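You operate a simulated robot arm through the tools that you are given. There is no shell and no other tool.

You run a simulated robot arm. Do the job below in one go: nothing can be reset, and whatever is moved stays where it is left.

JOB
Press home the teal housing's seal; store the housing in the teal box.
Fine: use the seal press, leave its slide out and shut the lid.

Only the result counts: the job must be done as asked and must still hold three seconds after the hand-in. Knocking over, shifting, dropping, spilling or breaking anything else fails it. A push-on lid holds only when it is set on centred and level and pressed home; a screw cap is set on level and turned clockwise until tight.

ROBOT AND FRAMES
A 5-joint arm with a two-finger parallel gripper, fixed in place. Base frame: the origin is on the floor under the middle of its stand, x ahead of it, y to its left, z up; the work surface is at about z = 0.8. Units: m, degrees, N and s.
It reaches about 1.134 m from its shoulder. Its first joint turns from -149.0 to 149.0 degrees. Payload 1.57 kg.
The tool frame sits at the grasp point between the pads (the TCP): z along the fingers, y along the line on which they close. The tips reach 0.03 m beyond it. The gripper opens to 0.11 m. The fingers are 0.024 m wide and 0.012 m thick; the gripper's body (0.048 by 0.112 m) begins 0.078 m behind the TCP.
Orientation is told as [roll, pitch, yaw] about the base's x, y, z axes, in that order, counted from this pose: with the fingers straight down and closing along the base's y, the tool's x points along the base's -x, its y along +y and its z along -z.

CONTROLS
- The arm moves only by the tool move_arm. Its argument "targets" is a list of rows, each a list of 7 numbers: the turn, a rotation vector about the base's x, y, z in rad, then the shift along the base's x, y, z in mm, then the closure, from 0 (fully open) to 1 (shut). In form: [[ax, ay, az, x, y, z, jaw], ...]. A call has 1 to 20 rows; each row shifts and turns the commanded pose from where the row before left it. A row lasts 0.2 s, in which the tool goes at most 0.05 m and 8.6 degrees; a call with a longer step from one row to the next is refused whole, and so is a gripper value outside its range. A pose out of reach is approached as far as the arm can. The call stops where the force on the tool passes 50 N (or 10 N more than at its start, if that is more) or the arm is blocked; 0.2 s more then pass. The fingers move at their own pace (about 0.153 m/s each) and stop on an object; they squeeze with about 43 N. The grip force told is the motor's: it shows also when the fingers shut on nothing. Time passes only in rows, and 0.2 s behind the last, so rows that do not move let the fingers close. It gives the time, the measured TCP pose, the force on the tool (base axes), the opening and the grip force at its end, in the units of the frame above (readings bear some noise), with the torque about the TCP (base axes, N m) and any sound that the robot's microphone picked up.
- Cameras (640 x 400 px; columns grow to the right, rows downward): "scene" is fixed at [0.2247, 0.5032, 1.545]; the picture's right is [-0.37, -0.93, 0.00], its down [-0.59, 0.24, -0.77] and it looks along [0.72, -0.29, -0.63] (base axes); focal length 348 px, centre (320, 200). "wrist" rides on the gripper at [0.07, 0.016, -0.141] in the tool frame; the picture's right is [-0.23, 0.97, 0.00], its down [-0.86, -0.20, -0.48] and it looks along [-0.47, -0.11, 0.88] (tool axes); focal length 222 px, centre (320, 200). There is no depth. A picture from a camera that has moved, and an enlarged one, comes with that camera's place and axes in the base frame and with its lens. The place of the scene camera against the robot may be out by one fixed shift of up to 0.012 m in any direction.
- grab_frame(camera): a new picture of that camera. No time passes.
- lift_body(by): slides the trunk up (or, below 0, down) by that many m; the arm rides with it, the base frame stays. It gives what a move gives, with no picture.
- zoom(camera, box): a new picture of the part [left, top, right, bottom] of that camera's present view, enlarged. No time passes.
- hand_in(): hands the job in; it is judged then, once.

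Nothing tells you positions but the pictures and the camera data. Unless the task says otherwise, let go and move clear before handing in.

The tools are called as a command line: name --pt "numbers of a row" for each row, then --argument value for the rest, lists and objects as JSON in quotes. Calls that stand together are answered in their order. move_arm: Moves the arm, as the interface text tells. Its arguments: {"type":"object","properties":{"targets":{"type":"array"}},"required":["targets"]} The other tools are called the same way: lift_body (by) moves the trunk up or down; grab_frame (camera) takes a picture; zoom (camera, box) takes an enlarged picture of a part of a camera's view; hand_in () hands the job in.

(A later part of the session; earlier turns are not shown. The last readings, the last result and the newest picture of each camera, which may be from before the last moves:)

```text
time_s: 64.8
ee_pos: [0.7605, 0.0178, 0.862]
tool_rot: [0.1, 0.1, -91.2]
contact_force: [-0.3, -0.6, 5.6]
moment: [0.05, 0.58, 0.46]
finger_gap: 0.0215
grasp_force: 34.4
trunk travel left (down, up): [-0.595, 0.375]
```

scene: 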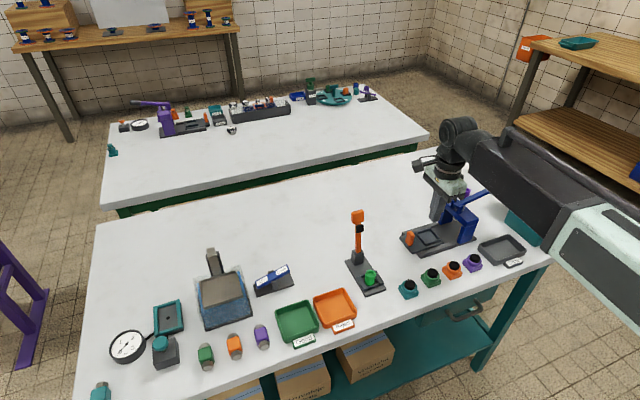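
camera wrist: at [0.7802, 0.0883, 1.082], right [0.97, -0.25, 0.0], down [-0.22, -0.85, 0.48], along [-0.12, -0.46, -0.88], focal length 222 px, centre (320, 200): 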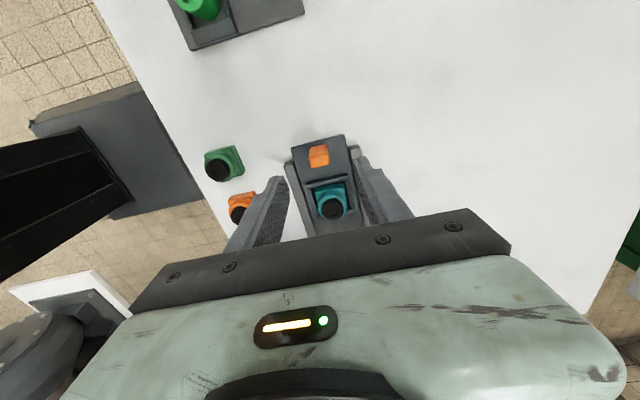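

Side force is gone. I push the slide in slowly (-y).

move_arm --pt "0 0 0 -0.05 -3 0 1" --pt "0 0 0 -0.05 -4 0 1" --pt "0 0 0 -0.05 -4 0 1" --pt "0 0 0 -0.05 -4 0 1" --pt "0 0 0 0 0 0 1"

zoom --camera "scene" --box '[395, 195, 475, 255]'

```text
time_s: 66.0
ee_pos: [0.761, 0.0042, 0.8617]
tool_rot: [0.1, 0.0, -91.2]
contact_force: [17.7, 0.9, 22.1]
moment: [0.05, 0.05, 0.58]
finger_gap: 0.0215
grasp_force: 34.6
trunk travel left (down, up): [-0.595, 0.375]
```

```text
6.67 times, centred on (435, 225) of scene
camera zoom: at [0.2247, 0.5032, 1.545], right [-0.37, -0.93, 0.0], down [-0.59, 0.24, -0.77], along [0.72, -0.29, -0.63], focal length 2321 px, centre (-447, 33)
```

zoom: 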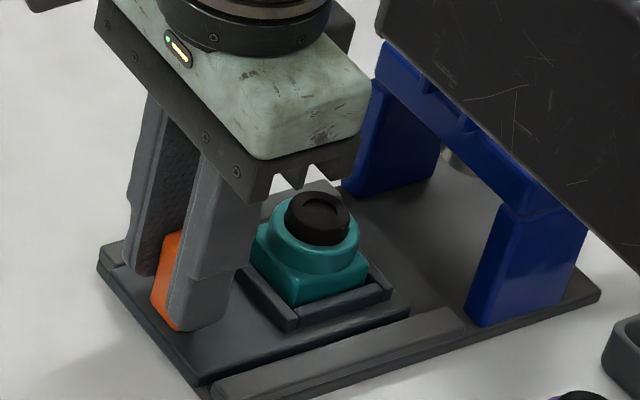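

The slide moves. Side force builds to +18 N, so I trim x by +1.3 mm and continue.

move_arm --pt "0 0 0 1.3 0 0 1" --pt "0 0 0 0 -4 0 1" --pt "0 0 0 0 -4 0 1" --pt "0 0 0 0 -4 0 1" --pt "0 0 0 0 0 0 1"

```text
time_s: 67.2
ee_pos: [0.7599, -0.009, 0.8626]
tool_rot: [-0.1, 0.0, -91.2]
contact_force: [-1.5, 0.3, 6.5]
moment: [-0.01, -0.07, 0.45]
finger_gap: 0.0216
grasp_force: 34.6
trunk travel left (down, up): [-0.595, 0.375]
```

move_arm --pt "0 0 0.02 0 0 0 1" --pt "0 0 0 0 -4 0 1" --pt "0 0 0 0 -4 0 1" --pt "0 0 0 0 -4 0 1" --pt "0 0 0 0 -4 0 1" --pt "0 0 0 0 0 0 1"

zoom --camera "scene" --box '[405, 195, 485, 255]'

```text
time_s: 68.6
ee_pos: [0.7595, -0.0243, 0.8619]
tool_rot: [0.0, 0.0, -90.1]
contact_force: [7.4, 0.8, 10.6]
moment: [0.22, 0.12, 0.19]
finger_gap: 0.0218
grasp_force: 34.7
trunk travel left (down, up): [-0.595, 0.375]
```

```text
6.67 times, centred on (445, 225) of scene
camera zoom: at [0.2247, 0.5032, 1.545], right [-0.37, -0.93, 0.0], down [-0.59, 0.24, -0.77], along [0.72, -0.29, -0.63], focal length 2321 px, centre (-513, 33)
```

zoom: 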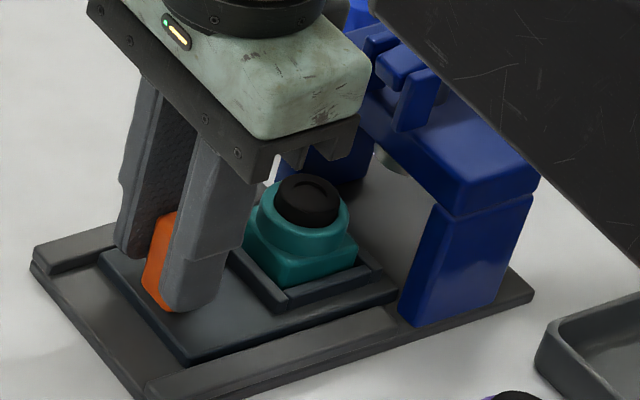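

move_arm --pt "0 0 0.009 0.6 0 0 1" --pt "0 0 0 0 -4 0 1" --pt "0 0 0 0 -4 0 1" --pt "0 0 0 0 -4 0 1" --pt "0 0 0 0 -4 0 1" --pt "0 0 0 0 0 0 1"

grab_frame --camera "wrist"

zoom --camera "scene" --box '[405, 195, 485, 255]'

```text
time_s: 70.0
ee_pos: [0.7591, -0.0402, 0.8621]
tool_rot: [-0.1, 0.0, -89.6]
contact_force: [10.0, 0.5, 12.5]
moment: [0.12, -0.11, -0.12]
finger_gap: 0.0216
grasp_force: 34.7
trunk travel left (down, up): [-0.595, 0.375]
```

```text
taken
camera wrist: at [0.7759, 0.0299, 1.0022], right [0.98, -0.22, 0.0], down [-0.19, -0.86, 0.48], along [-0.1, -0.47, -0.88], focal length 222 px, centre (320, 200)
```

wrist: 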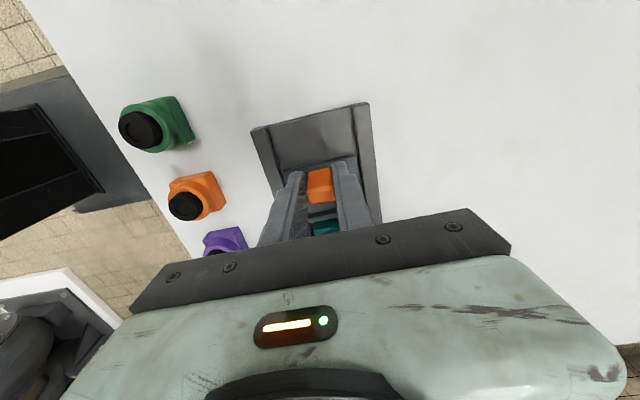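

```text
6.67 times, centred on (445, 225) of scene
camera zoom: at [0.2247, 0.5032, 1.545], right [-0.37, -0.93, 0.0], down [-0.59, 0.24, -0.77], along [0.72, -0.29, -0.63], focal length 2321 px, centre (-513, 33)
```

zoom: 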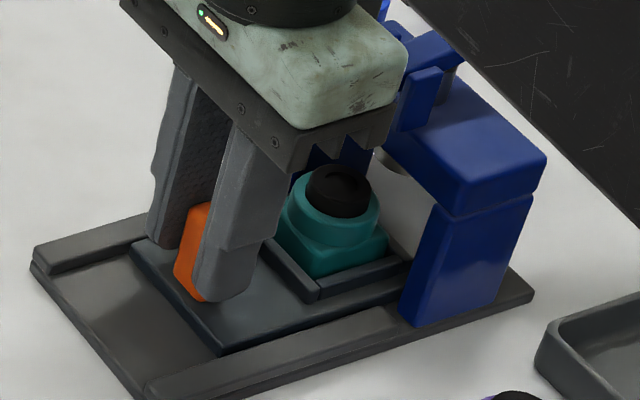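

The slide is about 58 mm in, no stop yet. I keep on in small steps, trimming x, and watch for contact near the arch.

move_arm --pt "0 0 0 0.8 0 0 1" --pt "0 0 0 0 -3 0 1" --pt "0 0 0 0 -3 0 1" --pt "0 0 0 0 -3 0 1" --pt "0 0 0 0 -3 0 1" --pt "0 0 0 0 0 0 1"

zoom --camera "scene" --box '[405, 185, 485, 245]'

```text
time_s: 71.4
ee_pos: [0.7601, -0.0525, 0.8615]
tool_rot: [-0.2, 0.0, -89.6]
contact_force: [-29.1, 1.0, -20.1]
moment: [-0.03, -0.28, -0.42]
finger_gap: 0.0217
grasp_force: 34.9
trunk travel left (down, up): [-0.595, 0.375]
```

```text
6.67 times, centred on (445, 215) of scene
camera zoom: at [0.2247, 0.5032, 1.545], right [-0.37, -0.93, 0.0], down [-0.59, 0.24, -0.77], along [0.72, -0.29, -0.63], focal length 2321 px, centre (-513, 100)
```

zoom: 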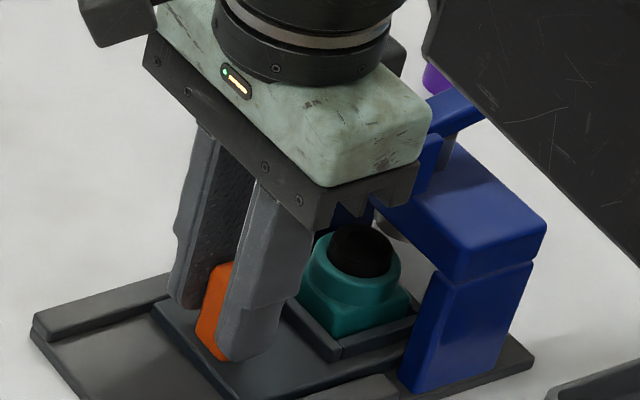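

move_arm --pt "0 0 -0.012 -1.0 0 0 1" --pt "0 0 0 0 0 0 1"

```text
time_s: 72.0
ee_pos: [0.7599, -0.053, 0.8624]
tool_rot: [-0.1, 0.0, -90.3]
contact_force: [-24.2, -0.9, -17.7]
moment: [0.05, 0.04, 0.11]
finger_gap: 0.022
grasp_force: 34.8
trunk travel left (down, up): [-0.595, 0.375]
```

move_arm --pt "0 0 0 -1.5 0 0 1" --pt "0 0 0 0 0 0 1"

```text
time_s: 72.6
ee_pos: [0.76, -0.051, 0.8619]
tool_rot: [0.0, 0.0, -90.2]
contact_force: [-12.2, 1.3, -7.4]
moment: [-0.02, 0.36, 0.04]
finger_gap: 0.0217
grasp_force: 34.4
trunk travel left (down, up): [-0.595, 0.375]
```

move_arm --pt "0 0 0 -1.2 0 0 1" --pt "0 0 0 0 -3 0 1" --pt "0 0 0 0 -3 0 1" --pt "0 0 0 0 0 0 1"

zoom --camera "scene" --box '[405, 185, 485, 245]'

```text
time_s: 73.6
ee_pos: [0.7616, -0.06, 0.8621]
tool_rot: [0.2, 0.0, -90.2]
contact_force: [25.4, 0.6, 24.5]
moment: [0.3, 0.01, 0.31]
finger_gap: 0.0214
grasp_force: 34.6
trunk travel left (down, up): [-0.595, 0.375]
```

```text
6.67 times, centred on (445, 215) of scene
camera zoom: at [0.2247, 0.5032, 1.545], right [-0.37, -0.93, 0.0], down [-0.59, 0.24, -0.77], along [0.72, -0.29, -0.63], focal length 2321 px, centre (-513, 100)
```

zoom: 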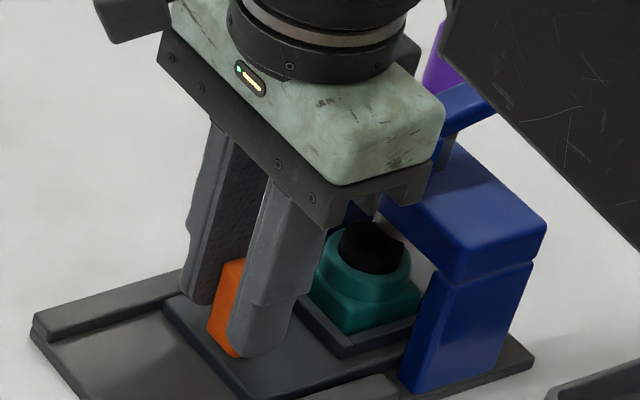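

move_arm --pt "0 0 0.005 1.2 0 0 1" --pt "0 0 0 0 -3 0 1" --pt "0 0 0 0 -3 0 1" --pt "0 0 0 0 0 0 1"

zoom --camera "scene" --box '[405, 185, 485, 245]'

```text
time_s: 74.6
ee_pos: [0.7597, -0.0646, 0.8625]
tool_rot: [0.1, 0.1, -90.0]
contact_force: [20.6, 0.8, 23.0]
moment: [0.02, -0.21, 0.07]
finger_gap: 0.0217
grasp_force: 34.5
trunk travel left (down, up): [-0.595, 0.375]
```

```text
6.67 times, centred on (445, 215) of scene
camera zoom: at [0.2247, 0.5032, 1.545], right [-0.37, -0.93, 0.0], down [-0.59, 0.24, -0.77], along [0.72, -0.29, -0.63], focal length 2321 px, centre (-513, 100)
```

zoom: 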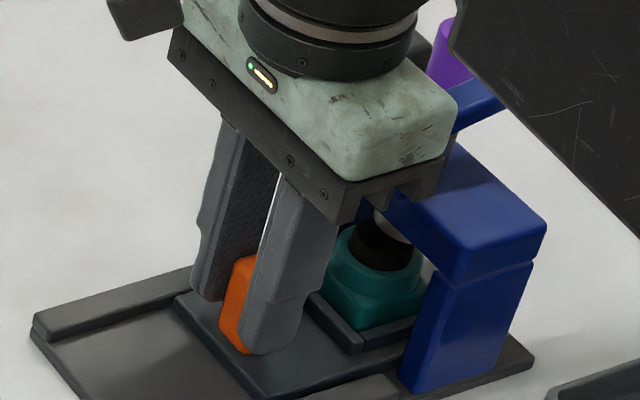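

move_arm --pt "0 0 0 1.2 0 0 1" --pt "0 0 0 0 -2 0 1" --pt "0 0 0 0 0 0 1"

move_arm --pt "0 0 0 0 -2 0 1" --pt "0 0 0 0 0 0 1"

zoom --camera "scene" --box '[405, 185, 485, 245]'

```text
time_s: 75.4
ee_pos: [0.7597, -0.066, 0.8621]
tool_rot: [-0.1, 0.1, -90.0]
contact_force: [5.8, 0.9, 10.1]
moment: [-0.22, -0.22, 0.03]
finger_gap: 0.0215
grasp_force: 34.8
trunk travel left (down, up): [-0.595, 0.375]
```

```text
time_s: 76.0
ee_pos: [0.7607, -0.0673, 0.8621]
tool_rot: [-0.1, 0.0, -90.0]
contact_force: [2.9, -0.3, 6.6]
moment: [-0.25, -0.1, 0.03]
finger_gap: 0.0217
grasp_force: 34.5
trunk travel left (down, up): [-0.595, 0.375]
```

```text
6.67 times, centred on (445, 215) of scene
camera zoom: at [0.2247, 0.5032, 1.545], right [-0.37, -0.93, 0.0], down [-0.59, 0.24, -0.77], along [0.72, -0.29, -0.63], focal length 2321 px, centre (-513, 100)
```

zoom: 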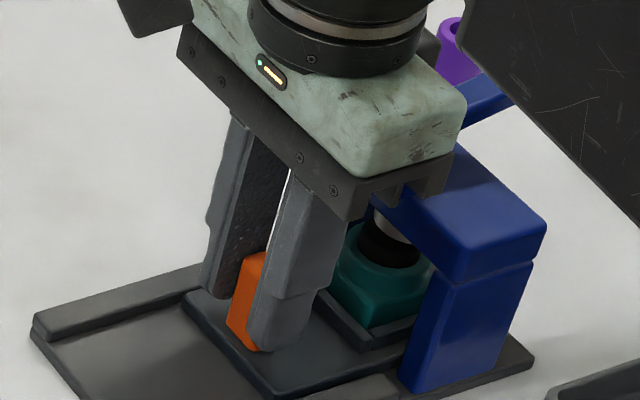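

The slide is about 87 mm in with no stop felt yet. To keep the gripper body clear of the arch I let go, back off, and will finish pushing with closed fingers from behind the handle.

move_arm --pt "0 0 0 0 0 0 0.7" --pt "0 0 0 0 0 0 0.65"

lift_body --by 0.06

move_arm --pt "0 0 0 0 20 0 0.65" --pt "0 0 0 0 20 0 0.65" --pt "0 0 0 0 0 0 0.65"

grab_frame --camera "wrist"

zoom --camera "scene" --box '[405, 180, 495, 245]'

zoom --camera "wrist" --box '[240, 100, 400, 200]'

```text
time_s: 76.6
ee_pos: [0.7604, -0.0683, 0.8621]
tool_rot: [0.1, 0.0, -90.0]
contact_force: [-0.8, 0.8, 0.2]
moment: [0.0, -0.01, -0.03]
finger_gap: 0.0383
grasp_force: 0.0
trunk travel left (down, up): [-0.595, 0.375]
```

```text
time_s: 77.6
ee_pos: [0.7612, -0.0676, 0.9221]
tool_rot: [-0.1, 0.0, -90.0]
contact_force: [-0.3, 0.2, 0.2]
moment: [0.02, -0.03, 0.01]
finger_gap: 0.0384
grasp_force: 0.1
trunk travel left (down, up): [-0.655, 0.315]
```

```text
time_s: 78.4
ee_pos: [0.76, -0.0269, 0.921]
tool_rot: [0.0, 0.0, -90.0]
contact_force: [-0.6, 0.2, 0.3]
moment: [0.0, -0.02, -0.01]
finger_gap: 0.0386
grasp_force: 0.1
trunk travel left (down, up): [-0.655, 0.315]
```

```text
taken
camera wrist: at [0.7768, 0.0433, 1.062], right [0.97, -0.23, 0.0], down [-0.2, -0.86, 0.48], along [-0.11, -0.47, -0.88], focal length 222 px, centre (320, 200)
```

wrist: 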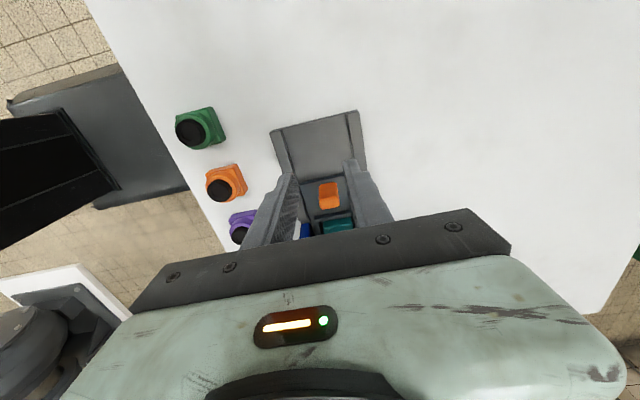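

```text
6.15 times, centred on (450, 212) of scene
camera zoom: at [0.2247, 0.5032, 1.545], right [-0.37, -0.93, 0.0], down [-0.59, 0.24, -0.77], along [0.72, -0.29, -0.63], focal length 2142 px, centre (-480, 123)
```

zoom: 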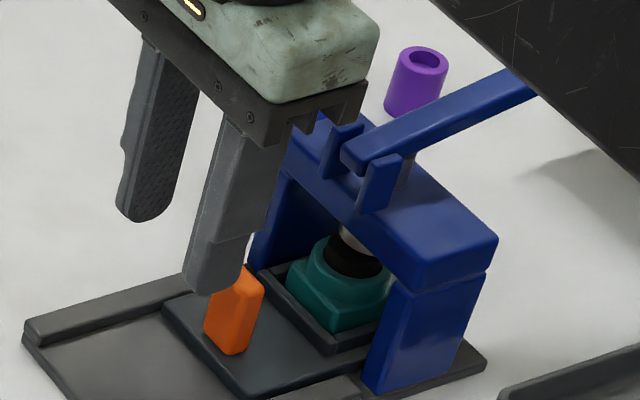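

```text
4.00 times, centred on (320, 150) of wrist
camera zoom: at [0.7768, 0.0433, 1.062], right [0.97, -0.23, 0.0], down [-0.2, -0.86, 0.48], along [-0.11, -0.47, -0.88], focal length 888 px, centre (320, 400)
```

zoom: 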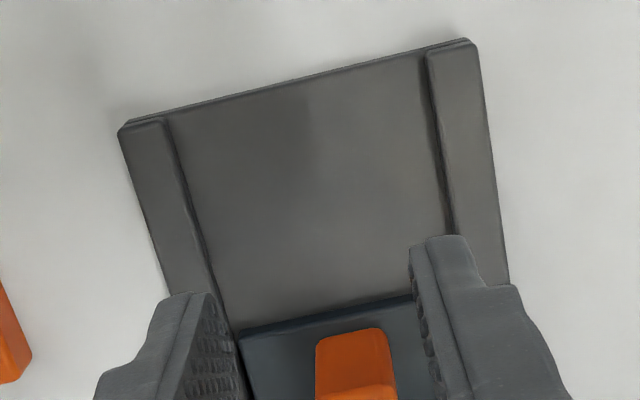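

The ram now shows right above the seal. I close the fingers, lower behind the handle, and push gently until the slide's stop is felt.

move_arm --pt "0 0 0 0 0 0 0.85" --pt "0 0 0 0 0 0 1" --pt "0 0 0 0 0 0 1"

lift_body --by -0.059

move_arm --pt "0 0 0 0 -6 0 1" --pt "0 0 0 0 -6 0 1" --pt "0 0 0 0 -5 0 1" --pt "0 0 0 0 -4 0 1" --pt "0 0 0 0 -3 0 1" --pt "0 0 0 0 0 0 1"

```text
time_s: 79.2
ee_pos: [0.7609, -0.0279, 0.9222]
tool_rot: [0.0, 0.0, -90.0]
contact_force: [-0.3, 0.3, -0.1]
moment: [0.0, 0.01, 0.04]
finger_gap: 0.0001
grasp_force: 21.2
trunk travel left (down, up): [-0.655, 0.315]
```

```text
time_s: 80.2
ee_pos: [0.7601, -0.0281, 0.8622]
tool_rot: [0.0, 0.0, -90.0]
contact_force: [-0.3, -0.3, 0.2]
moment: [0.03, 0.02, 0.0]
finger_gap: 0.0001
grasp_force: 21.2
trunk travel left (down, up): [-0.596, 0.374]
```

```text
time_s: 81.6
ee_pos: [0.7603, -0.0528, 0.8634]
tool_rot: [0.1, 0.1, -90.1]
contact_force: [0.6, 0.1, 0.0]
moment: [0.0, 0.01, 0.04]
finger_gap: 0.0003
grasp_force: 21.3
trunk travel left (down, up): [-0.596, 0.374]
```

move_arm --pt "0 0 0 0 -1.5 0 1" --pt "0 0 0 0 -1.5 0 1" --pt "0 0 0 0 0 0 1"

move_arm --pt "0 0 0 0 -1.5 0 1" --pt "0 0 0 0 -1.5 0 1" --pt "0 0 0 0 0 0 1"

zoom --camera "scene" --box '[405, 180, 495, 245]'

```text
time_s: 82.4
ee_pos: [0.7591, -0.0556, 0.8632]
tool_rot: [-0.1, 0.0, -90.1]
contact_force: [0.5, 1.2, 0.0]
moment: [0.02, 0.02, -0.04]
finger_gap: 0.0002
grasp_force: 21.8
trunk travel left (down, up): [-0.596, 0.374]
```

```text
time_s: 83.2
ee_pos: [0.76, -0.0585, 0.8623]
tool_rot: [0.0, 0.0, -90.0]
contact_force: [0.4, 0.0, -0.8]
moment: [0.05, 0.0, -0.01]
finger_gap: 0.0
grasp_force: 21.0
trunk travel left (down, up): [-0.596, 0.374]
```

```text
6.15 times, centred on (450, 212) of scene
camera zoom: at [0.2247, 0.5032, 1.545], right [-0.37, -0.93, 0.0], down [-0.59, 0.24, -0.77], along [0.72, -0.29, -0.63], focal length 2142 px, centre (-480, 123)
```

zoom: 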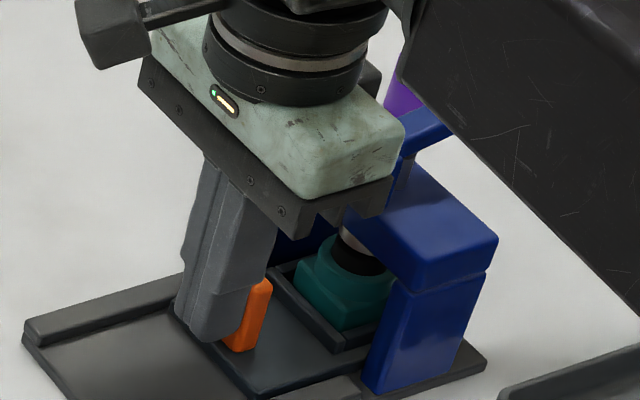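

move_arm --pt "0 0 0 0 -1.5 0 1" --pt "0 0 0 0 0 0 1"

move_arm --pt "0 0 0 0 -1.5 0 1" --pt "0 0 0 0 0 0 1"

move_arm --pt "0 0 0 0 -1.5 0 1" --pt "0 0 0 0 0 0 1"

zoom --camera "scene" --box '[405, 180, 495, 245]'

```text
time_s: 83.8
ee_pos: [0.7611, -0.0587, 0.863]
tool_rot: [0.0, 0.0, -90.0]
contact_force: [0.0, 0.5, -0.4]
moment: [0.04, -0.03, 0.02]
finger_gap: 0.0001
grasp_force: 20.9
trunk travel left (down, up): [-0.596, 0.374]
```

```text
time_s: 84.4
ee_pos: [0.7603, -0.0611, 0.8624]
tool_rot: [0.0, 0.0, -90.0]
contact_force: [-0.2, 1.0, -0.4]
moment: [0.04, -0.01, 0.01]
finger_gap: 0.0002
grasp_force: 21.4
trunk travel left (down, up): [-0.596, 0.374]
```

```text
time_s: 85.0
ee_pos: [0.7598, -0.0617, 0.8634]
tool_rot: [0.0, 0.0, -90.0]
contact_force: [1.5, 3.3, 0.0]
moment: [0.01, -0.02, 0.02]
finger_gap: 0.0
grasp_force: 21.2
trunk travel left (down, up): [-0.596, 0.374]
```

```text
6.15 times, centred on (450, 212) of scene
camera zoom: at [0.2247, 0.5032, 1.545], right [-0.37, -0.93, 0.0], down [-0.59, 0.24, -0.77], along [0.72, -0.29, -0.63], focal length 2142 px, centre (-480, 123)
```

zoom: 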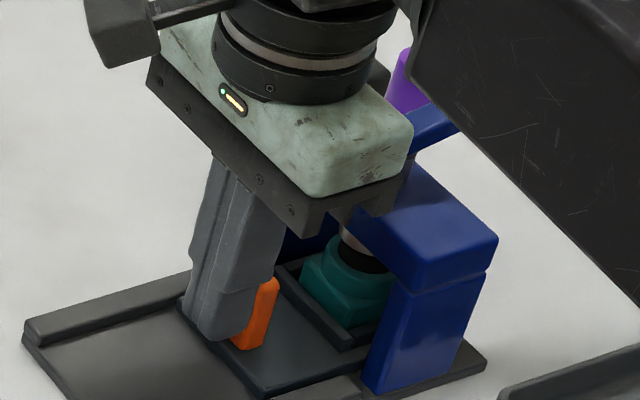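

A first y force (3 N) shows. I push a little further to find the stop.

move_arm --pt "0 0 0 0 -1 0 1" --pt "0 0 0 0 0 0 1"

move_arm --pt "0 0 0 0 -1 0 1" --pt "0 0 0 0 0 0 1"

zoom --camera "scene" --box '[405, 180, 495, 245]'

```text
time_s: 85.6
ee_pos: [0.76, -0.0618, 0.8623]
tool_rot: [-0.1, 0.0, -90.0]
contact_force: [-0.9, 7.7, -1.5]
moment: [0.09, 0.02, -0.04]
finger_gap: 0.0
grasp_force: 21.2
trunk travel left (down, up): [-0.596, 0.374]
```

```text
time_s: 86.2
ee_pos: [0.7604, -0.0622, 0.8625]
tool_rot: [0.0, 0.1, -89.9]
contact_force: [-4.5, 15.4, -3.6]
moment: [0.27, 0.12, -0.08]
finger_gap: 0.0
grasp_force: 21.4
trunk travel left (down, up): [-0.596, 0.374]
```

```text
6.15 times, centred on (450, 212) of scene
camera zoom: at [0.2247, 0.5032, 1.545], right [-0.37, -0.93, 0.0], down [-0.59, 0.24, -0.77], along [0.72, -0.29, -0.63], focal length 2142 px, centre (-480, 123)
```

zoom: 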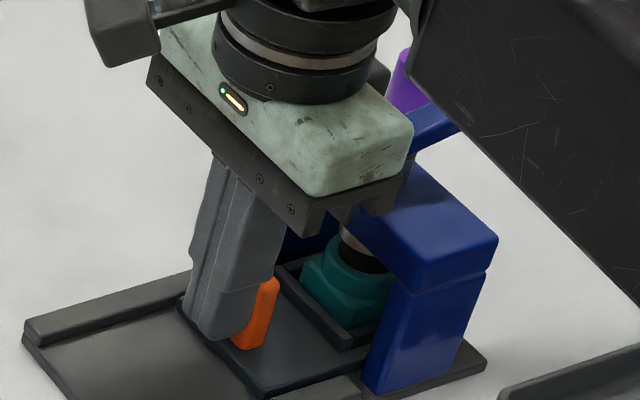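

The slide is against its inner stop (15 N). I back off, raise, and move over the lever's grip end at about (0.760, -0.239, 0.943).

move_arm --pt "0 0 0 0 5 0 1" --pt "0 0 0 0 15 0 1" --pt "0 0 0 0 0 0 1"

lift_body --by 0.165

grab_frame --camera "wrist"

zoom --camera "scene" --box '[405, 170, 505, 245]'

zoom --camera "wrist" --box '[220, 140, 420, 240]'

```text
time_s: 87.0
ee_pos: [0.7575, -0.0436, 0.863]
tool_rot: [0.0, -0.1, -90.0]
contact_force: [0.5, -0.6, -1.0]
moment: [-0.03, 0.0, 0.04]
finger_gap: 0.0
grasp_force: 21.6
trunk travel left (down, up): [-0.596, 0.374]
```

```text
time_s: 88.8
ee_pos: [0.7585, -0.0442, 1.0261]
tool_rot: [-0.1, 0.1, -90.1]
contact_force: [-0.3, 0.3, 0.8]
moment: [0.01, -0.01, 0.01]
finger_gap: 0.0002
grasp_force: 21.2
trunk travel left (down, up): [-0.761, 0.209]
```

```text
taken
camera wrist: at [0.7746, 0.0264, 1.1679], right [0.97, -0.23, 0.0], down [-0.2, -0.86, 0.48], along [-0.11, -0.47, -0.88], focal length 222 px, centre (320, 200)
```

wrist: 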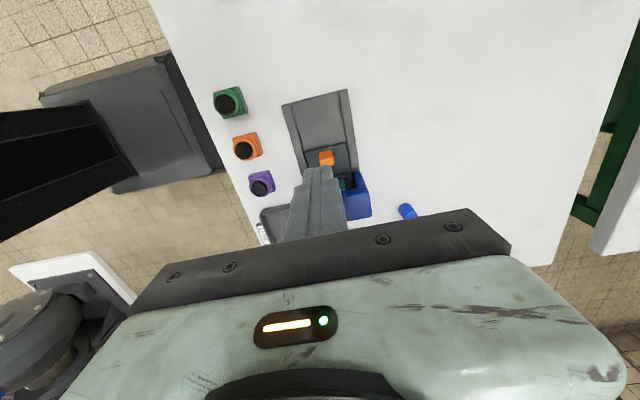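

```text
5.33 times, centred on (455, 208) of scene
camera zoom: at [0.2247, 0.5032, 1.545], right [-0.37, -0.93, 0.0], down [-0.59, 0.24, -0.77], along [0.72, -0.29, -0.63], focal length 1857 px, centre (-400, 160)
```

zoom: 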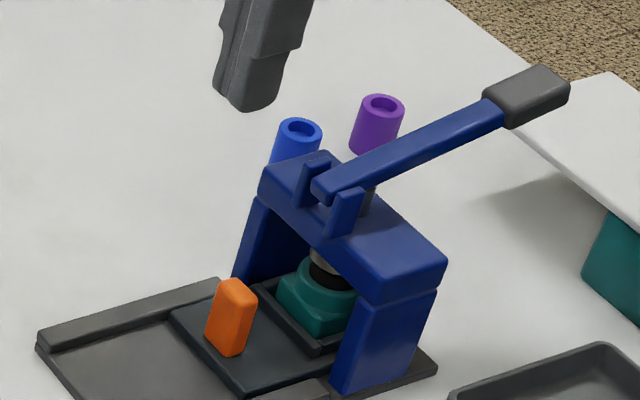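

```text
3.20 times, centred on (320, 190) of wrist
camera zoom: at [0.7746, 0.0264, 1.1679], right [0.97, -0.23, 0.0], down [-0.2, -0.86, 0.48], along [-0.11, -0.47, -0.88], focal length 711 px, centre (320, 232)
```

zoom: 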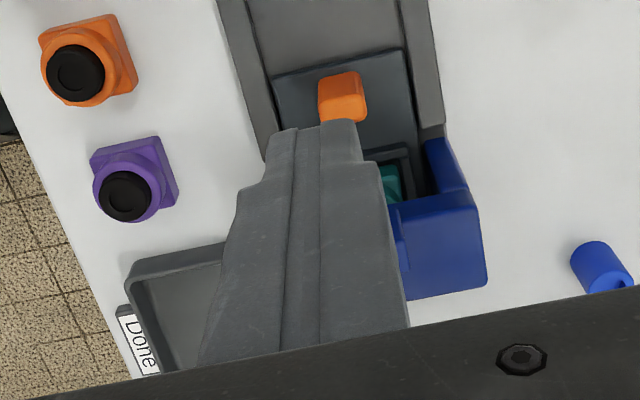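

The slide is in with the seal under the ram, lever up. I move over the lever's grip end.

move_arm --pt "0 0 0 1 -39 0 1" --pt "0 0 0 0 -39 0 1" --pt "0 0 0 0 -39 0 1" --pt "0 0 0 0 -39 0 1" --pt "0 0 0 0 -37 0 1" --pt "0 0 0 0 0 0 1" --pt "0 0 0 0 0 0 1"

grab_frame --camera "wrist"

zoom --camera "wrist" --box '[240, 100, 400, 200]'

zoom --camera "scene" --box '[425, 150, 545, 240]'

```text
time_s: 90.4
ee_pos: [0.7606, -0.2396, 1.0277]
tool_rot: [0.0, 0.0, -90.1]
contact_force: [0.1, 0.2, 0.4]
moment: [0.02, -0.02, 0.01]
finger_gap: 0.0003
grasp_force: 21.0
trunk travel left (down, up): [-0.761, 0.209]
```

```text
taken
camera wrist: at [0.7773, -0.1685, 1.168], right [0.97, -0.23, 0.0], down [-0.2, -0.86, 0.48], along [-0.11, -0.47, -0.88], focal length 222 px, centre (320, 200)
```

wrist: 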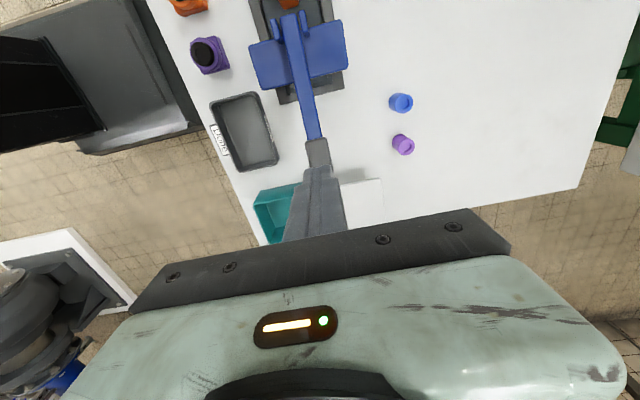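

```text
4.00 times, centred on (320, 150) of wrist
camera zoom: at [0.7773, -0.1685, 1.168], right [0.97, -0.23, 0.0], down [-0.2, -0.86, 0.48], along [-0.11, -0.47, -0.88], focal length 888 px, centre (320, 400)
```

zoom: 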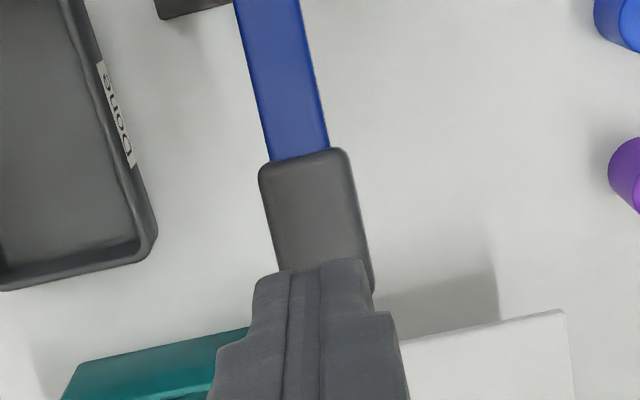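

```text
4.44 times, centred on (485, 195) of scene
camera zoom: at [0.2247, 0.5032, 1.545], right [-0.37, -0.93, 0.0], down [-0.59, 0.24, -0.77], along [0.72, -0.29, -0.63], focal length 1547 px, centre (-413, 222)
```

zoom: 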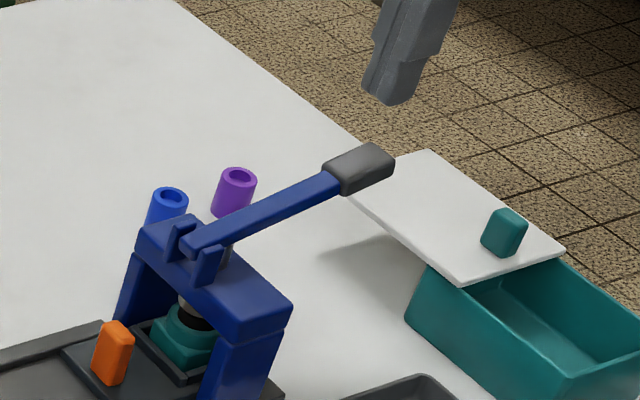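

The closed fingertips are right over the lever's grip block. I lower in steps and watch for contact and the lever's motion.

lift_body --by -0.03

lift_body --by -0.01

lift_body --by -0.01

zoom --camera "scene" --box '[425, 150, 545, 240]'

```text
time_s: 91.2
ee_pos: [0.7595, -0.2396, 0.9981]
tool_rot: [0.0, 0.0, -90.1]
contact_force: [0.4, -0.3, 0.0]
moment: [0.05, 0.0, 0.0]
finger_gap: 0.0
grasp_force: 20.9
trunk travel left (down, up): [-0.731, 0.239]
```

```text
time_s: 91.8
ee_pos: [0.7608, -0.2387, 0.9878]
tool_rot: [0.0, 0.0, -90.0]
contact_force: [0.1, 0.5, -1.2]
moment: [0.0, 0.02, 0.02]
finger_gap: 0.0
grasp_force: 21.5
trunk travel left (down, up): [-0.721, 0.249]
```

```text
time_s: 92.3
ee_pos: [0.7611, -0.2397, 0.9773]
tool_rot: [0.1, 0.0, -90.1]
contact_force: [-0.2, 0.0, 0.8]
moment: [-0.03, 0.0, -0.02]
finger_gap: 0.0003
grasp_force: 21.5
trunk travel left (down, up): [-0.711, 0.259]
```

```text
4.44 times, centred on (485, 195) of scene
camera zoom: at [0.2247, 0.5032, 1.545], right [-0.37, -0.93, 0.0], down [-0.59, 0.24, -0.77], along [0.72, -0.29, -0.63], focal length 1547 px, centre (-413, 222)
```

zoom: 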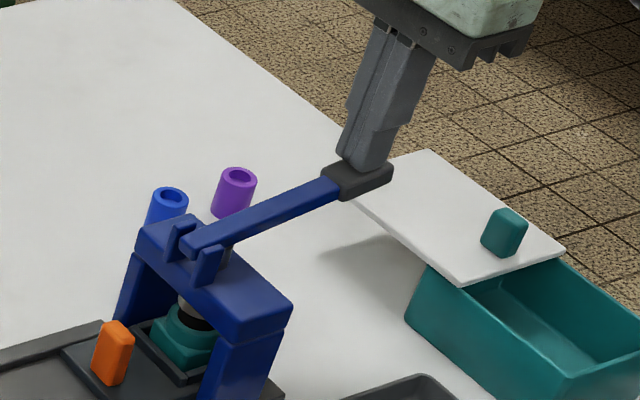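

The fingertips touch the grip and the lever begins to go down with little force. I continue.

lift_body --by -0.01

lift_body --by -0.01

zoom --camera "scene" --box '[425, 150, 545, 240]'

```text
time_s: 92.9
ee_pos: [0.7614, -0.2393, 0.9685]
tool_rot: [0.0, 0.0, -90.0]
contact_force: [0.8, -0.3, 1.2]
moment: [-0.02, 0.03, -0.03]
finger_gap: 0.0
grasp_force: 21.0
trunk travel left (down, up): [-0.701, 0.269]
```

```text
time_s: 93.5
ee_pos: [0.7604, -0.2391, 0.9583]
tool_rot: [0.1, -0.1, -89.9]
contact_force: [0.1, -1.5, 1.5]
moment: [-0.03, -0.02, -0.02]
finger_gap: 0.0
grasp_force: 21.2
trunk travel left (down, up): [-0.691, 0.279]
```

```text
4.44 times, centred on (485, 195) of scene
camera zoom: at [0.2247, 0.5032, 1.545], right [-0.37, -0.93, 0.0], down [-0.59, 0.24, -0.77], along [0.72, -0.29, -0.63], focal length 1547 px, centre (-413, 222)
```

zoom: 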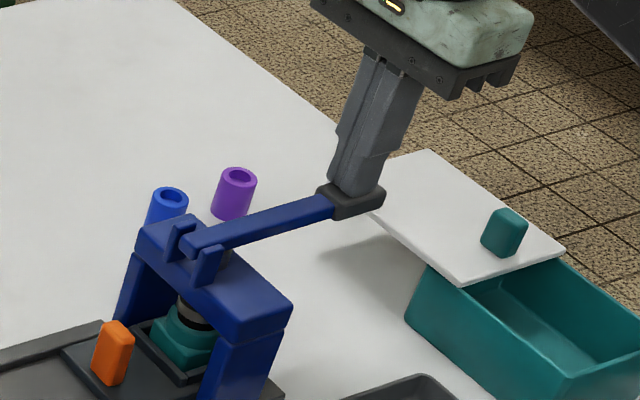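

The lever follows nicely. I go on in 5–10 mm steps, expecting the ram to meet the seal.

lift_body --by -0.008

lift_body --by -0.006

lift_body --by -0.005

zoom --camera "scene" --box '[425, 150, 545, 240]'

```text
time_s: 94.1
ee_pos: [0.7593, -0.2387, 0.9491]
tool_rot: [0.0, 0.0, -90.0]
contact_force: [0.1, -2.1, 1.6]
moment: [-0.07, 0.0, 0.0]
finger_gap: 0.0
grasp_force: 21.5
trunk travel left (down, up): [-0.683, 0.287]
```

```text
time_s: 94.6
ee_pos: [0.761, -0.2382, 0.9443]
tool_rot: [-0.1, 0.0, -89.9]
contact_force: [-0.4, 0.3, 3.8]
moment: [0.02, 0.03, -0.04]
finger_gap: 0.0001
grasp_force: 21.3
trunk travel left (down, up): [-0.677, 0.293]
```

```text
time_s: 95.2
ee_pos: [0.76, -0.2386, 0.9383]
tool_rot: [-0.1, 0.0, -90.0]
contact_force: [-0.8, 0.5, 2.9]
moment: [0.08, -0.04, 0.0]
finger_gap: 0.0
grasp_force: 21.7
trunk travel left (down, up): [-0.672, 0.298]
```

```text
4.44 times, centred on (485, 195) of scene
camera zoom: at [0.2247, 0.5032, 1.545], right [-0.37, -0.93, 0.0], down [-0.59, 0.24, -0.77], along [0.72, -0.29, -0.63], focal length 1547 px, centre (-413, 222)
```

zoom: 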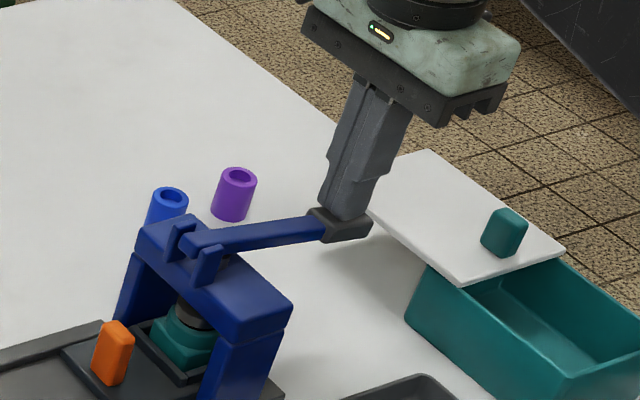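

lift_body --by -0.005

lift_body --by -0.005

lift_body --by -0.005

zoom --camera "scene" --box '[440, 200, 490, 245]'

zoom --camera "scene" --box '[425, 150, 545, 240]'

```text
time_s: 95.7
ee_pos: [0.7613, -0.2384, 0.9351]
tool_rot: [0.1, 0.0, -90.0]
contact_force: [-0.7, 1.1, 2.6]
moment: [0.07, 0.03, 0.0]
finger_gap: 0.0
grasp_force: 21.5
trunk travel left (down, up): [-0.667, 0.303]
```

```text
time_s: 96.2
ee_pos: [0.762, -0.2383, 0.928]
tool_rot: [0.0, 0.0, -89.9]
contact_force: [-0.9, 0.6, 3.3]
moment: [0.06, 0.01, 0.0]
finger_gap: 0.0
grasp_force: 21.0
trunk travel left (down, up): [-0.662, 0.308]
```

```text
time_s: 96.8
ee_pos: [0.7608, -0.2394, 0.9238]
tool_rot: [0.1, -0.1, -89.9]
contact_force: [-0.4, 0.4, 4.3]
moment: [0.02, 0.07, 0.06]
finger_gap: 0.0
grasp_force: 20.9
trunk travel left (down, up): [-0.657, 0.313]
```

```text
8.89 times, centred on (465, 222) of scene
camera zoom: at [0.2247, 0.5032, 1.545], right [-0.37, -0.93, 0.0], down [-0.59, 0.24, -0.77], along [0.72, -0.29, -0.63], focal length 3094 px, centre (-969, 0)
```

zoom: 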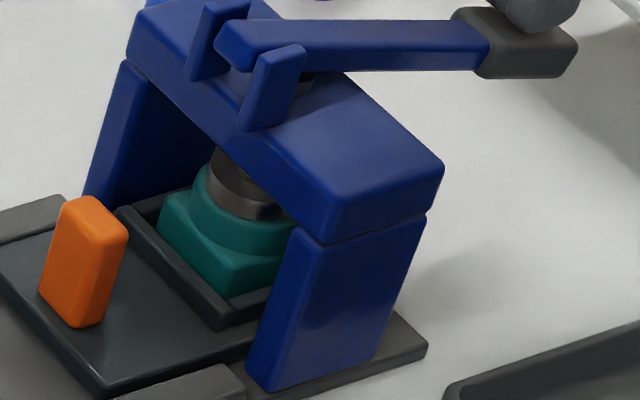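

```text
4.44 times, centred on (485, 195) of scene
camera zoom: at [0.2247, 0.5032, 1.545], right [-0.37, -0.93, 0.0], down [-0.59, 0.24, -0.77], along [0.72, -0.29, -0.63], focal length 1547 px, centre (-413, 222)
```

zoom: 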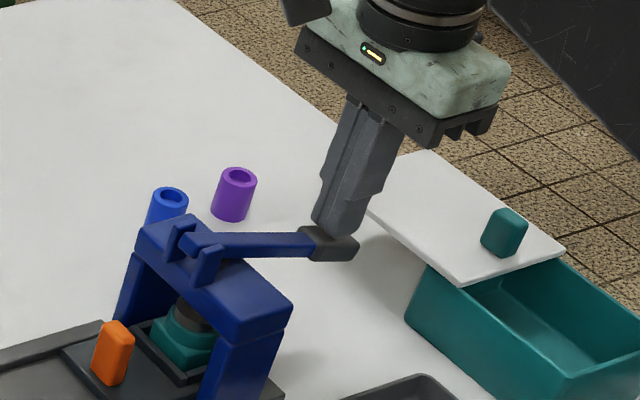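

The ram is down onto the seal, with force still low (4 N). I go on with smaller steps until it bottoms out.

lift_body --by -0.004

lift_body --by -0.004

zoom --camera "scene" --box '[440, 200, 490, 245]'

```text
time_s: 97.3
ee_pos: [0.7597, -0.2385, 0.9218]
tool_rot: [0.2, -0.1, -90.0]
contact_force: [9.6, -3.1, 33.6]
moment: [0.28, -0.32, -0.13]
finger_gap: 0.0
grasp_force: 20.8
trunk travel left (down, up): [-0.653, 0.317]
```

```text
time_s: 97.7
ee_pos: [0.7598, -0.2394, 0.9221]
tool_rot: [0.4, -0.2, -90.0]
contact_force: [2.6, -0.5, 37.2]
moment: [0.39, -0.04, -0.17]
finger_gap: 0.0
grasp_force: 21.5
trunk travel left (down, up): [-0.652, 0.318]
stopped: the force on the tool passed its limit at 57 N (the readings are from after the stop); the commanded pose is now the measured one
```

```text
8.89 times, centred on (465, 222) of scene
camera zoom: at [0.2247, 0.5032, 1.545], right [-0.37, -0.93, 0.0], down [-0.59, 0.24, -0.77], along [0.72, -0.29, -0.63], focal length 3094 px, centre (-969, 0)
```

zoom: 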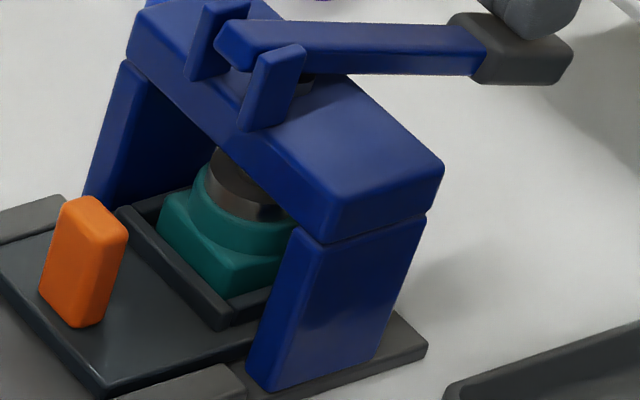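

It bottomed out hard (57 N stop). I hold a second, then raise and see whether the lever comes back up.

move_arm --pt "0 0 0 0 0 0 1" --pt "0 0 0 0 0 0 1" --pt "0 0 0 0 0 0 1" --pt "0 0 0 0 0 0 1"

lift_body --by 0.03

zoom --camera "scene" --box '[425, 150, 545, 240]'

zoom --camera "scene" --box '[440, 200, 490, 245]'

```text
time_s: 98.7
ee_pos: [0.7592, -0.2381, 0.9213]
tool_rot: [0.4, -0.1, -90.1]
contact_force: [5.8, -2.6, 41.4]
moment: [0.4, -0.16, -0.03]
finger_gap: 0.0
grasp_force: 21.2
trunk travel left (down, up): [-0.652, 0.318]
```

```text
time_s: 99.4
ee_pos: [0.7629, -0.2408, 0.9499]
tool_rot: [0.3, 0.1, -90.0]
contact_force: [-0.6, 0.6, -0.3]
moment: [-0.01, -0.02, 0.01]
finger_gap: 0.0
grasp_force: 21.0
trunk travel left (down, up): [-0.682, 0.288]
```

```text
4.44 times, centred on (485, 195) of scene
camera zoom: at [0.2247, 0.5032, 1.545], right [-0.37, -0.93, 0.0], down [-0.59, 0.24, -0.77], along [0.72, -0.29, -0.63], focal length 1547 px, centre (-413, 222)
```

zoom: 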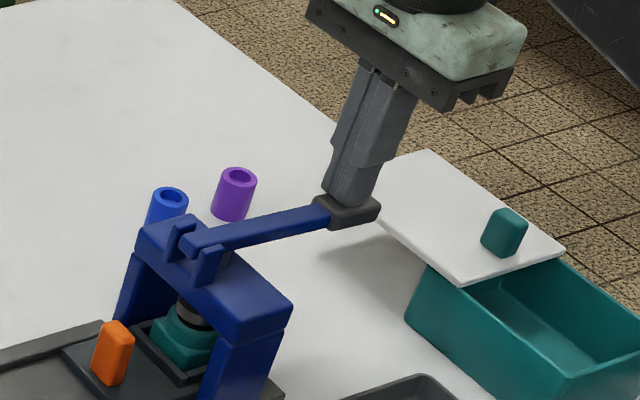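

```text
8.89 times, centred on (465, 222) of scene
camera zoom: at [0.2247, 0.5032, 1.545], right [-0.37, -0.93, 0.0], down [-0.59, 0.24, -0.77], along [0.72, -0.29, -0.63], focal length 3094 px, centre (-969, 0)
```

zoom: 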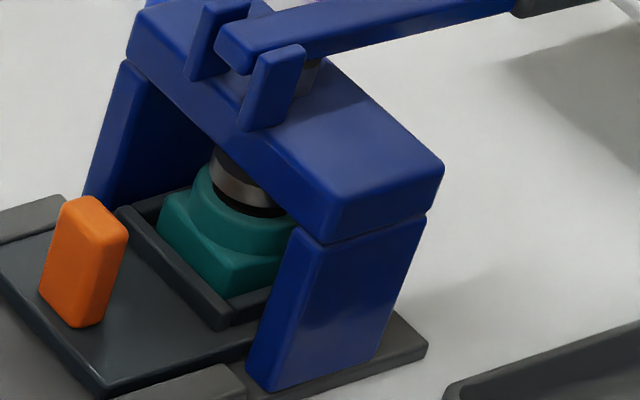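

The lever springs back with the tool. I raise fully clear and inspect the seal.

lift_body --by 0.08

zoom --camera "scene" --box '[440, 200, 490, 245]'

zoom --camera "scene" --box '[425, 150, 545, 240]'

```text
time_s: 100.6
ee_pos: [0.7625, -0.2391, 1.0289]
tool_rot: [0.1, 0.0, -90.0]
contact_force: [-0.7, -0.3, -0.3]
moment: [-0.02, -0.01, 0.01]
finger_gap: 0.0
grasp_force: 21.5
trunk travel left (down, up): [-0.762, 0.208]
```

```text
8.89 times, centred on (465, 222) of scene
camera zoom: at [0.2247, 0.5032, 1.545], right [-0.37, -0.93, 0.0], down [-0.59, 0.24, -0.77], along [0.72, -0.29, -0.63], focal length 3094 px, centre (-969, 0)
```

zoom: 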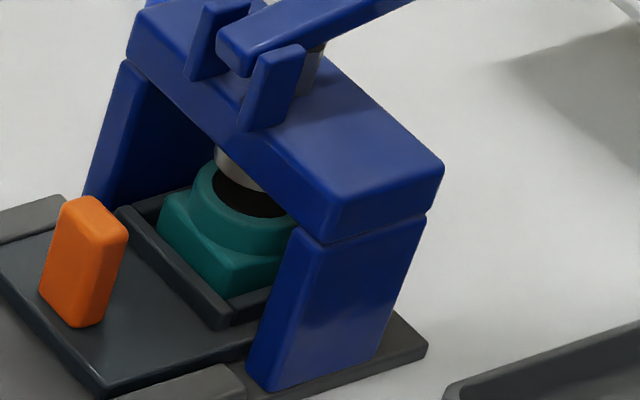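

```text
4.44 times, centred on (485, 195) of scene
camera zoom: at [0.2247, 0.5032, 1.545], right [-0.37, -0.93, 0.0], down [-0.59, 0.24, -0.77], along [0.72, -0.29, -0.63], focal length 1547 px, centre (-413, 222)
```

zoom: 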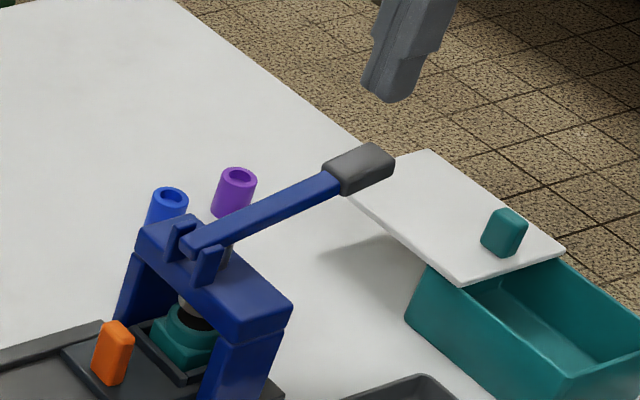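

The seal is now down flush in the collar and the lever is up again. Now I pull the slide out: I go back to behind the handle with open fingers.

move_arm --pt "0 0 0 -1 39 0 1" --pt "0 0 0 -1 39 0 0.8" --pt "0 0 0 0 39 0 0.6" --pt "0 0 0 0 39 0 0.6" --pt "0 0 0 0 38 0 0.6" --pt "0 0 0 0 0 0 0.6" --pt "0 0 0 0 0 0 0.6"

grab_frame --camera "wrist"

zoom --camera "wrist" --box '[240, 120, 400, 220]'

```text
time_s: 102.2
ee_pos: [0.7588, -0.0427, 1.0301]
tool_rot: [0.3, 0.0, -90.0]
contact_force: [-0.1, -0.3, 0.0]
moment: [-0.02, -0.01, 0.01]
finger_gap: 0.0439
grasp_force: 0.1
trunk travel left (down, up): [-0.762, 0.208]
```

```text
taken
camera wrist: at [0.7755, 0.0284, 1.1692], right [0.97, -0.23, 0.0], down [-0.2, -0.85, 0.48], along [-0.11, -0.47, -0.88], focal length 222 px, centre (320, 200)
```

wrist: 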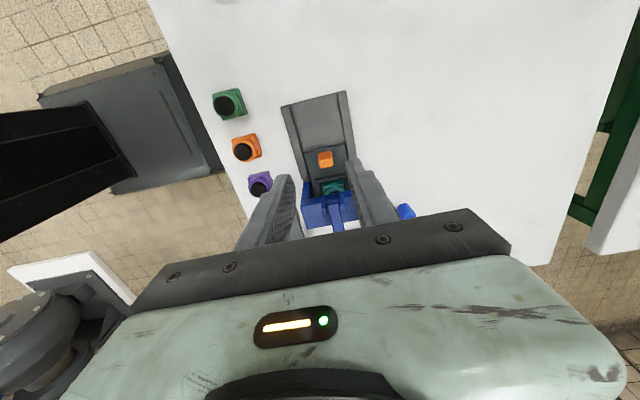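

```text
4.00 times, centred on (320, 170) of wrist
camera zoom: at [0.7755, 0.0284, 1.1692], right [0.97, -0.23, 0.0], down [-0.2, -0.85, 0.48], along [-0.11, -0.47, -0.88], focal length 888 px, centre (320, 320)
```

zoom: 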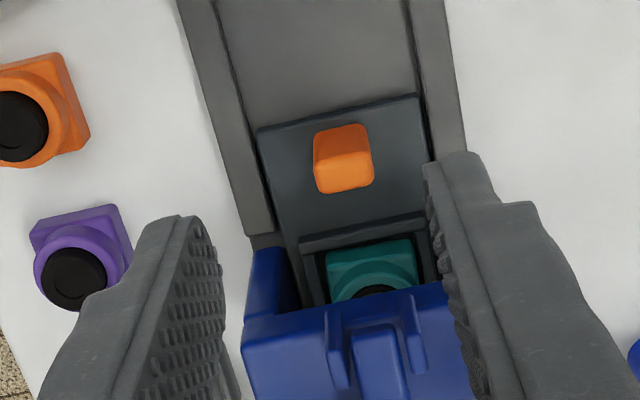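

The handle is at (0.759, -0.081). I lower behind it with open fingers, then move in and grip its rear half.

move_arm --pt "-0.005 0 0 0.3 0 0 0.6" --pt "0 0 0 0 0 0 0.6"

lift_body --by -0.167

move_arm --pt "0 0 0 0 -8 0 0.6" --pt "0 0 0 0 -8 0 0.6" --pt "0 0 0 0 -8 0 0.6" --pt "0 0 0 0 0 0 0.6"

zoom --camera "wrist" --box '[240, 120, 400, 220]'

zoom --camera "scene" --box '[405, 180, 495, 245]'

```text
time_s: 102.8
ee_pos: [0.7601, -0.0427, 1.0297]
tool_rot: [0.2, -0.3, -90.0]
contact_force: [-0.7, 0.2, 0.4]
moment: [-0.03, 0.03, 0.0]
finger_gap: 0.0436
grasp_force: 0.1
trunk travel left (down, up): [-0.762, 0.208]
```

```text
time_s: 104.7
ee_pos: [0.7595, -0.0434, 0.8615]
tool_rot: [0.2, -0.3, -90.1]
contact_force: [-0.1, 0.6, -0.2]
moment: [-0.01, 0.0, -0.01]
finger_gap: 0.0441
grasp_force: 0.0
trunk travel left (down, up): [-0.595, 0.375]
```

```text
time_s: 105.7
ee_pos: [0.7591, -0.0676, 0.8624]
tool_rot: [0.2, -0.4, -90.1]
contact_force: [1.0, 0.2, -0.2]
moment: [-0.02, -0.01, 0.0]
finger_gap: 0.0443
grasp_force: 0.0
trunk travel left (down, up): [-0.595, 0.375]
```

```text
4.00 times, centred on (320, 170) of wrist
camera zoom: at [0.775, 0.0034, 1.0019], right [0.97, -0.23, 0.0], down [-0.2, -0.85, 0.48], along [-0.11, -0.47, -0.88], focal length 888 px, centre (320, 320)
```

zoom: 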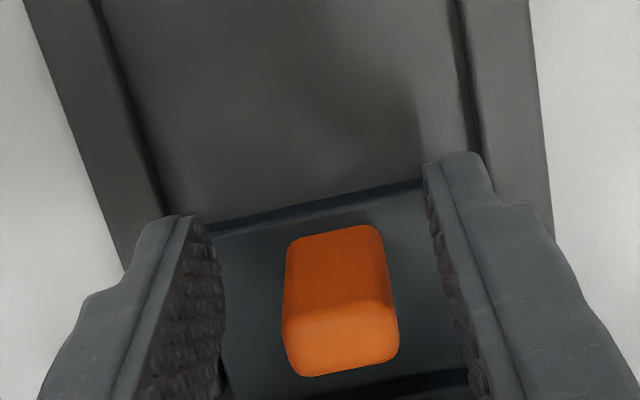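

```text
6.15 times, centred on (450, 212) of scene
camera zoom: at [0.2247, 0.5032, 1.545], right [-0.37, -0.93, 0.0], down [-0.59, 0.24, -0.77], along [0.72, -0.29, -0.63], focal length 2142 px, centre (-480, 123)
```

zoom: 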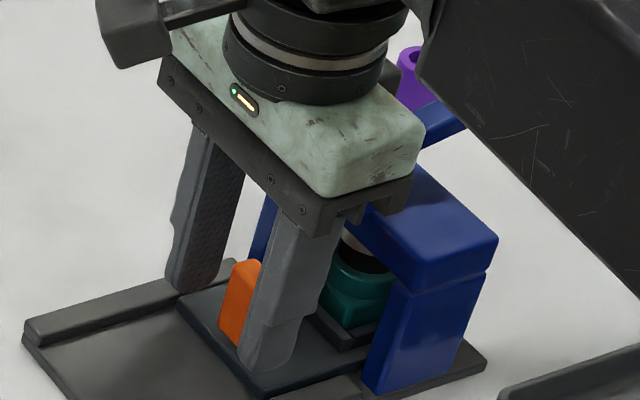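

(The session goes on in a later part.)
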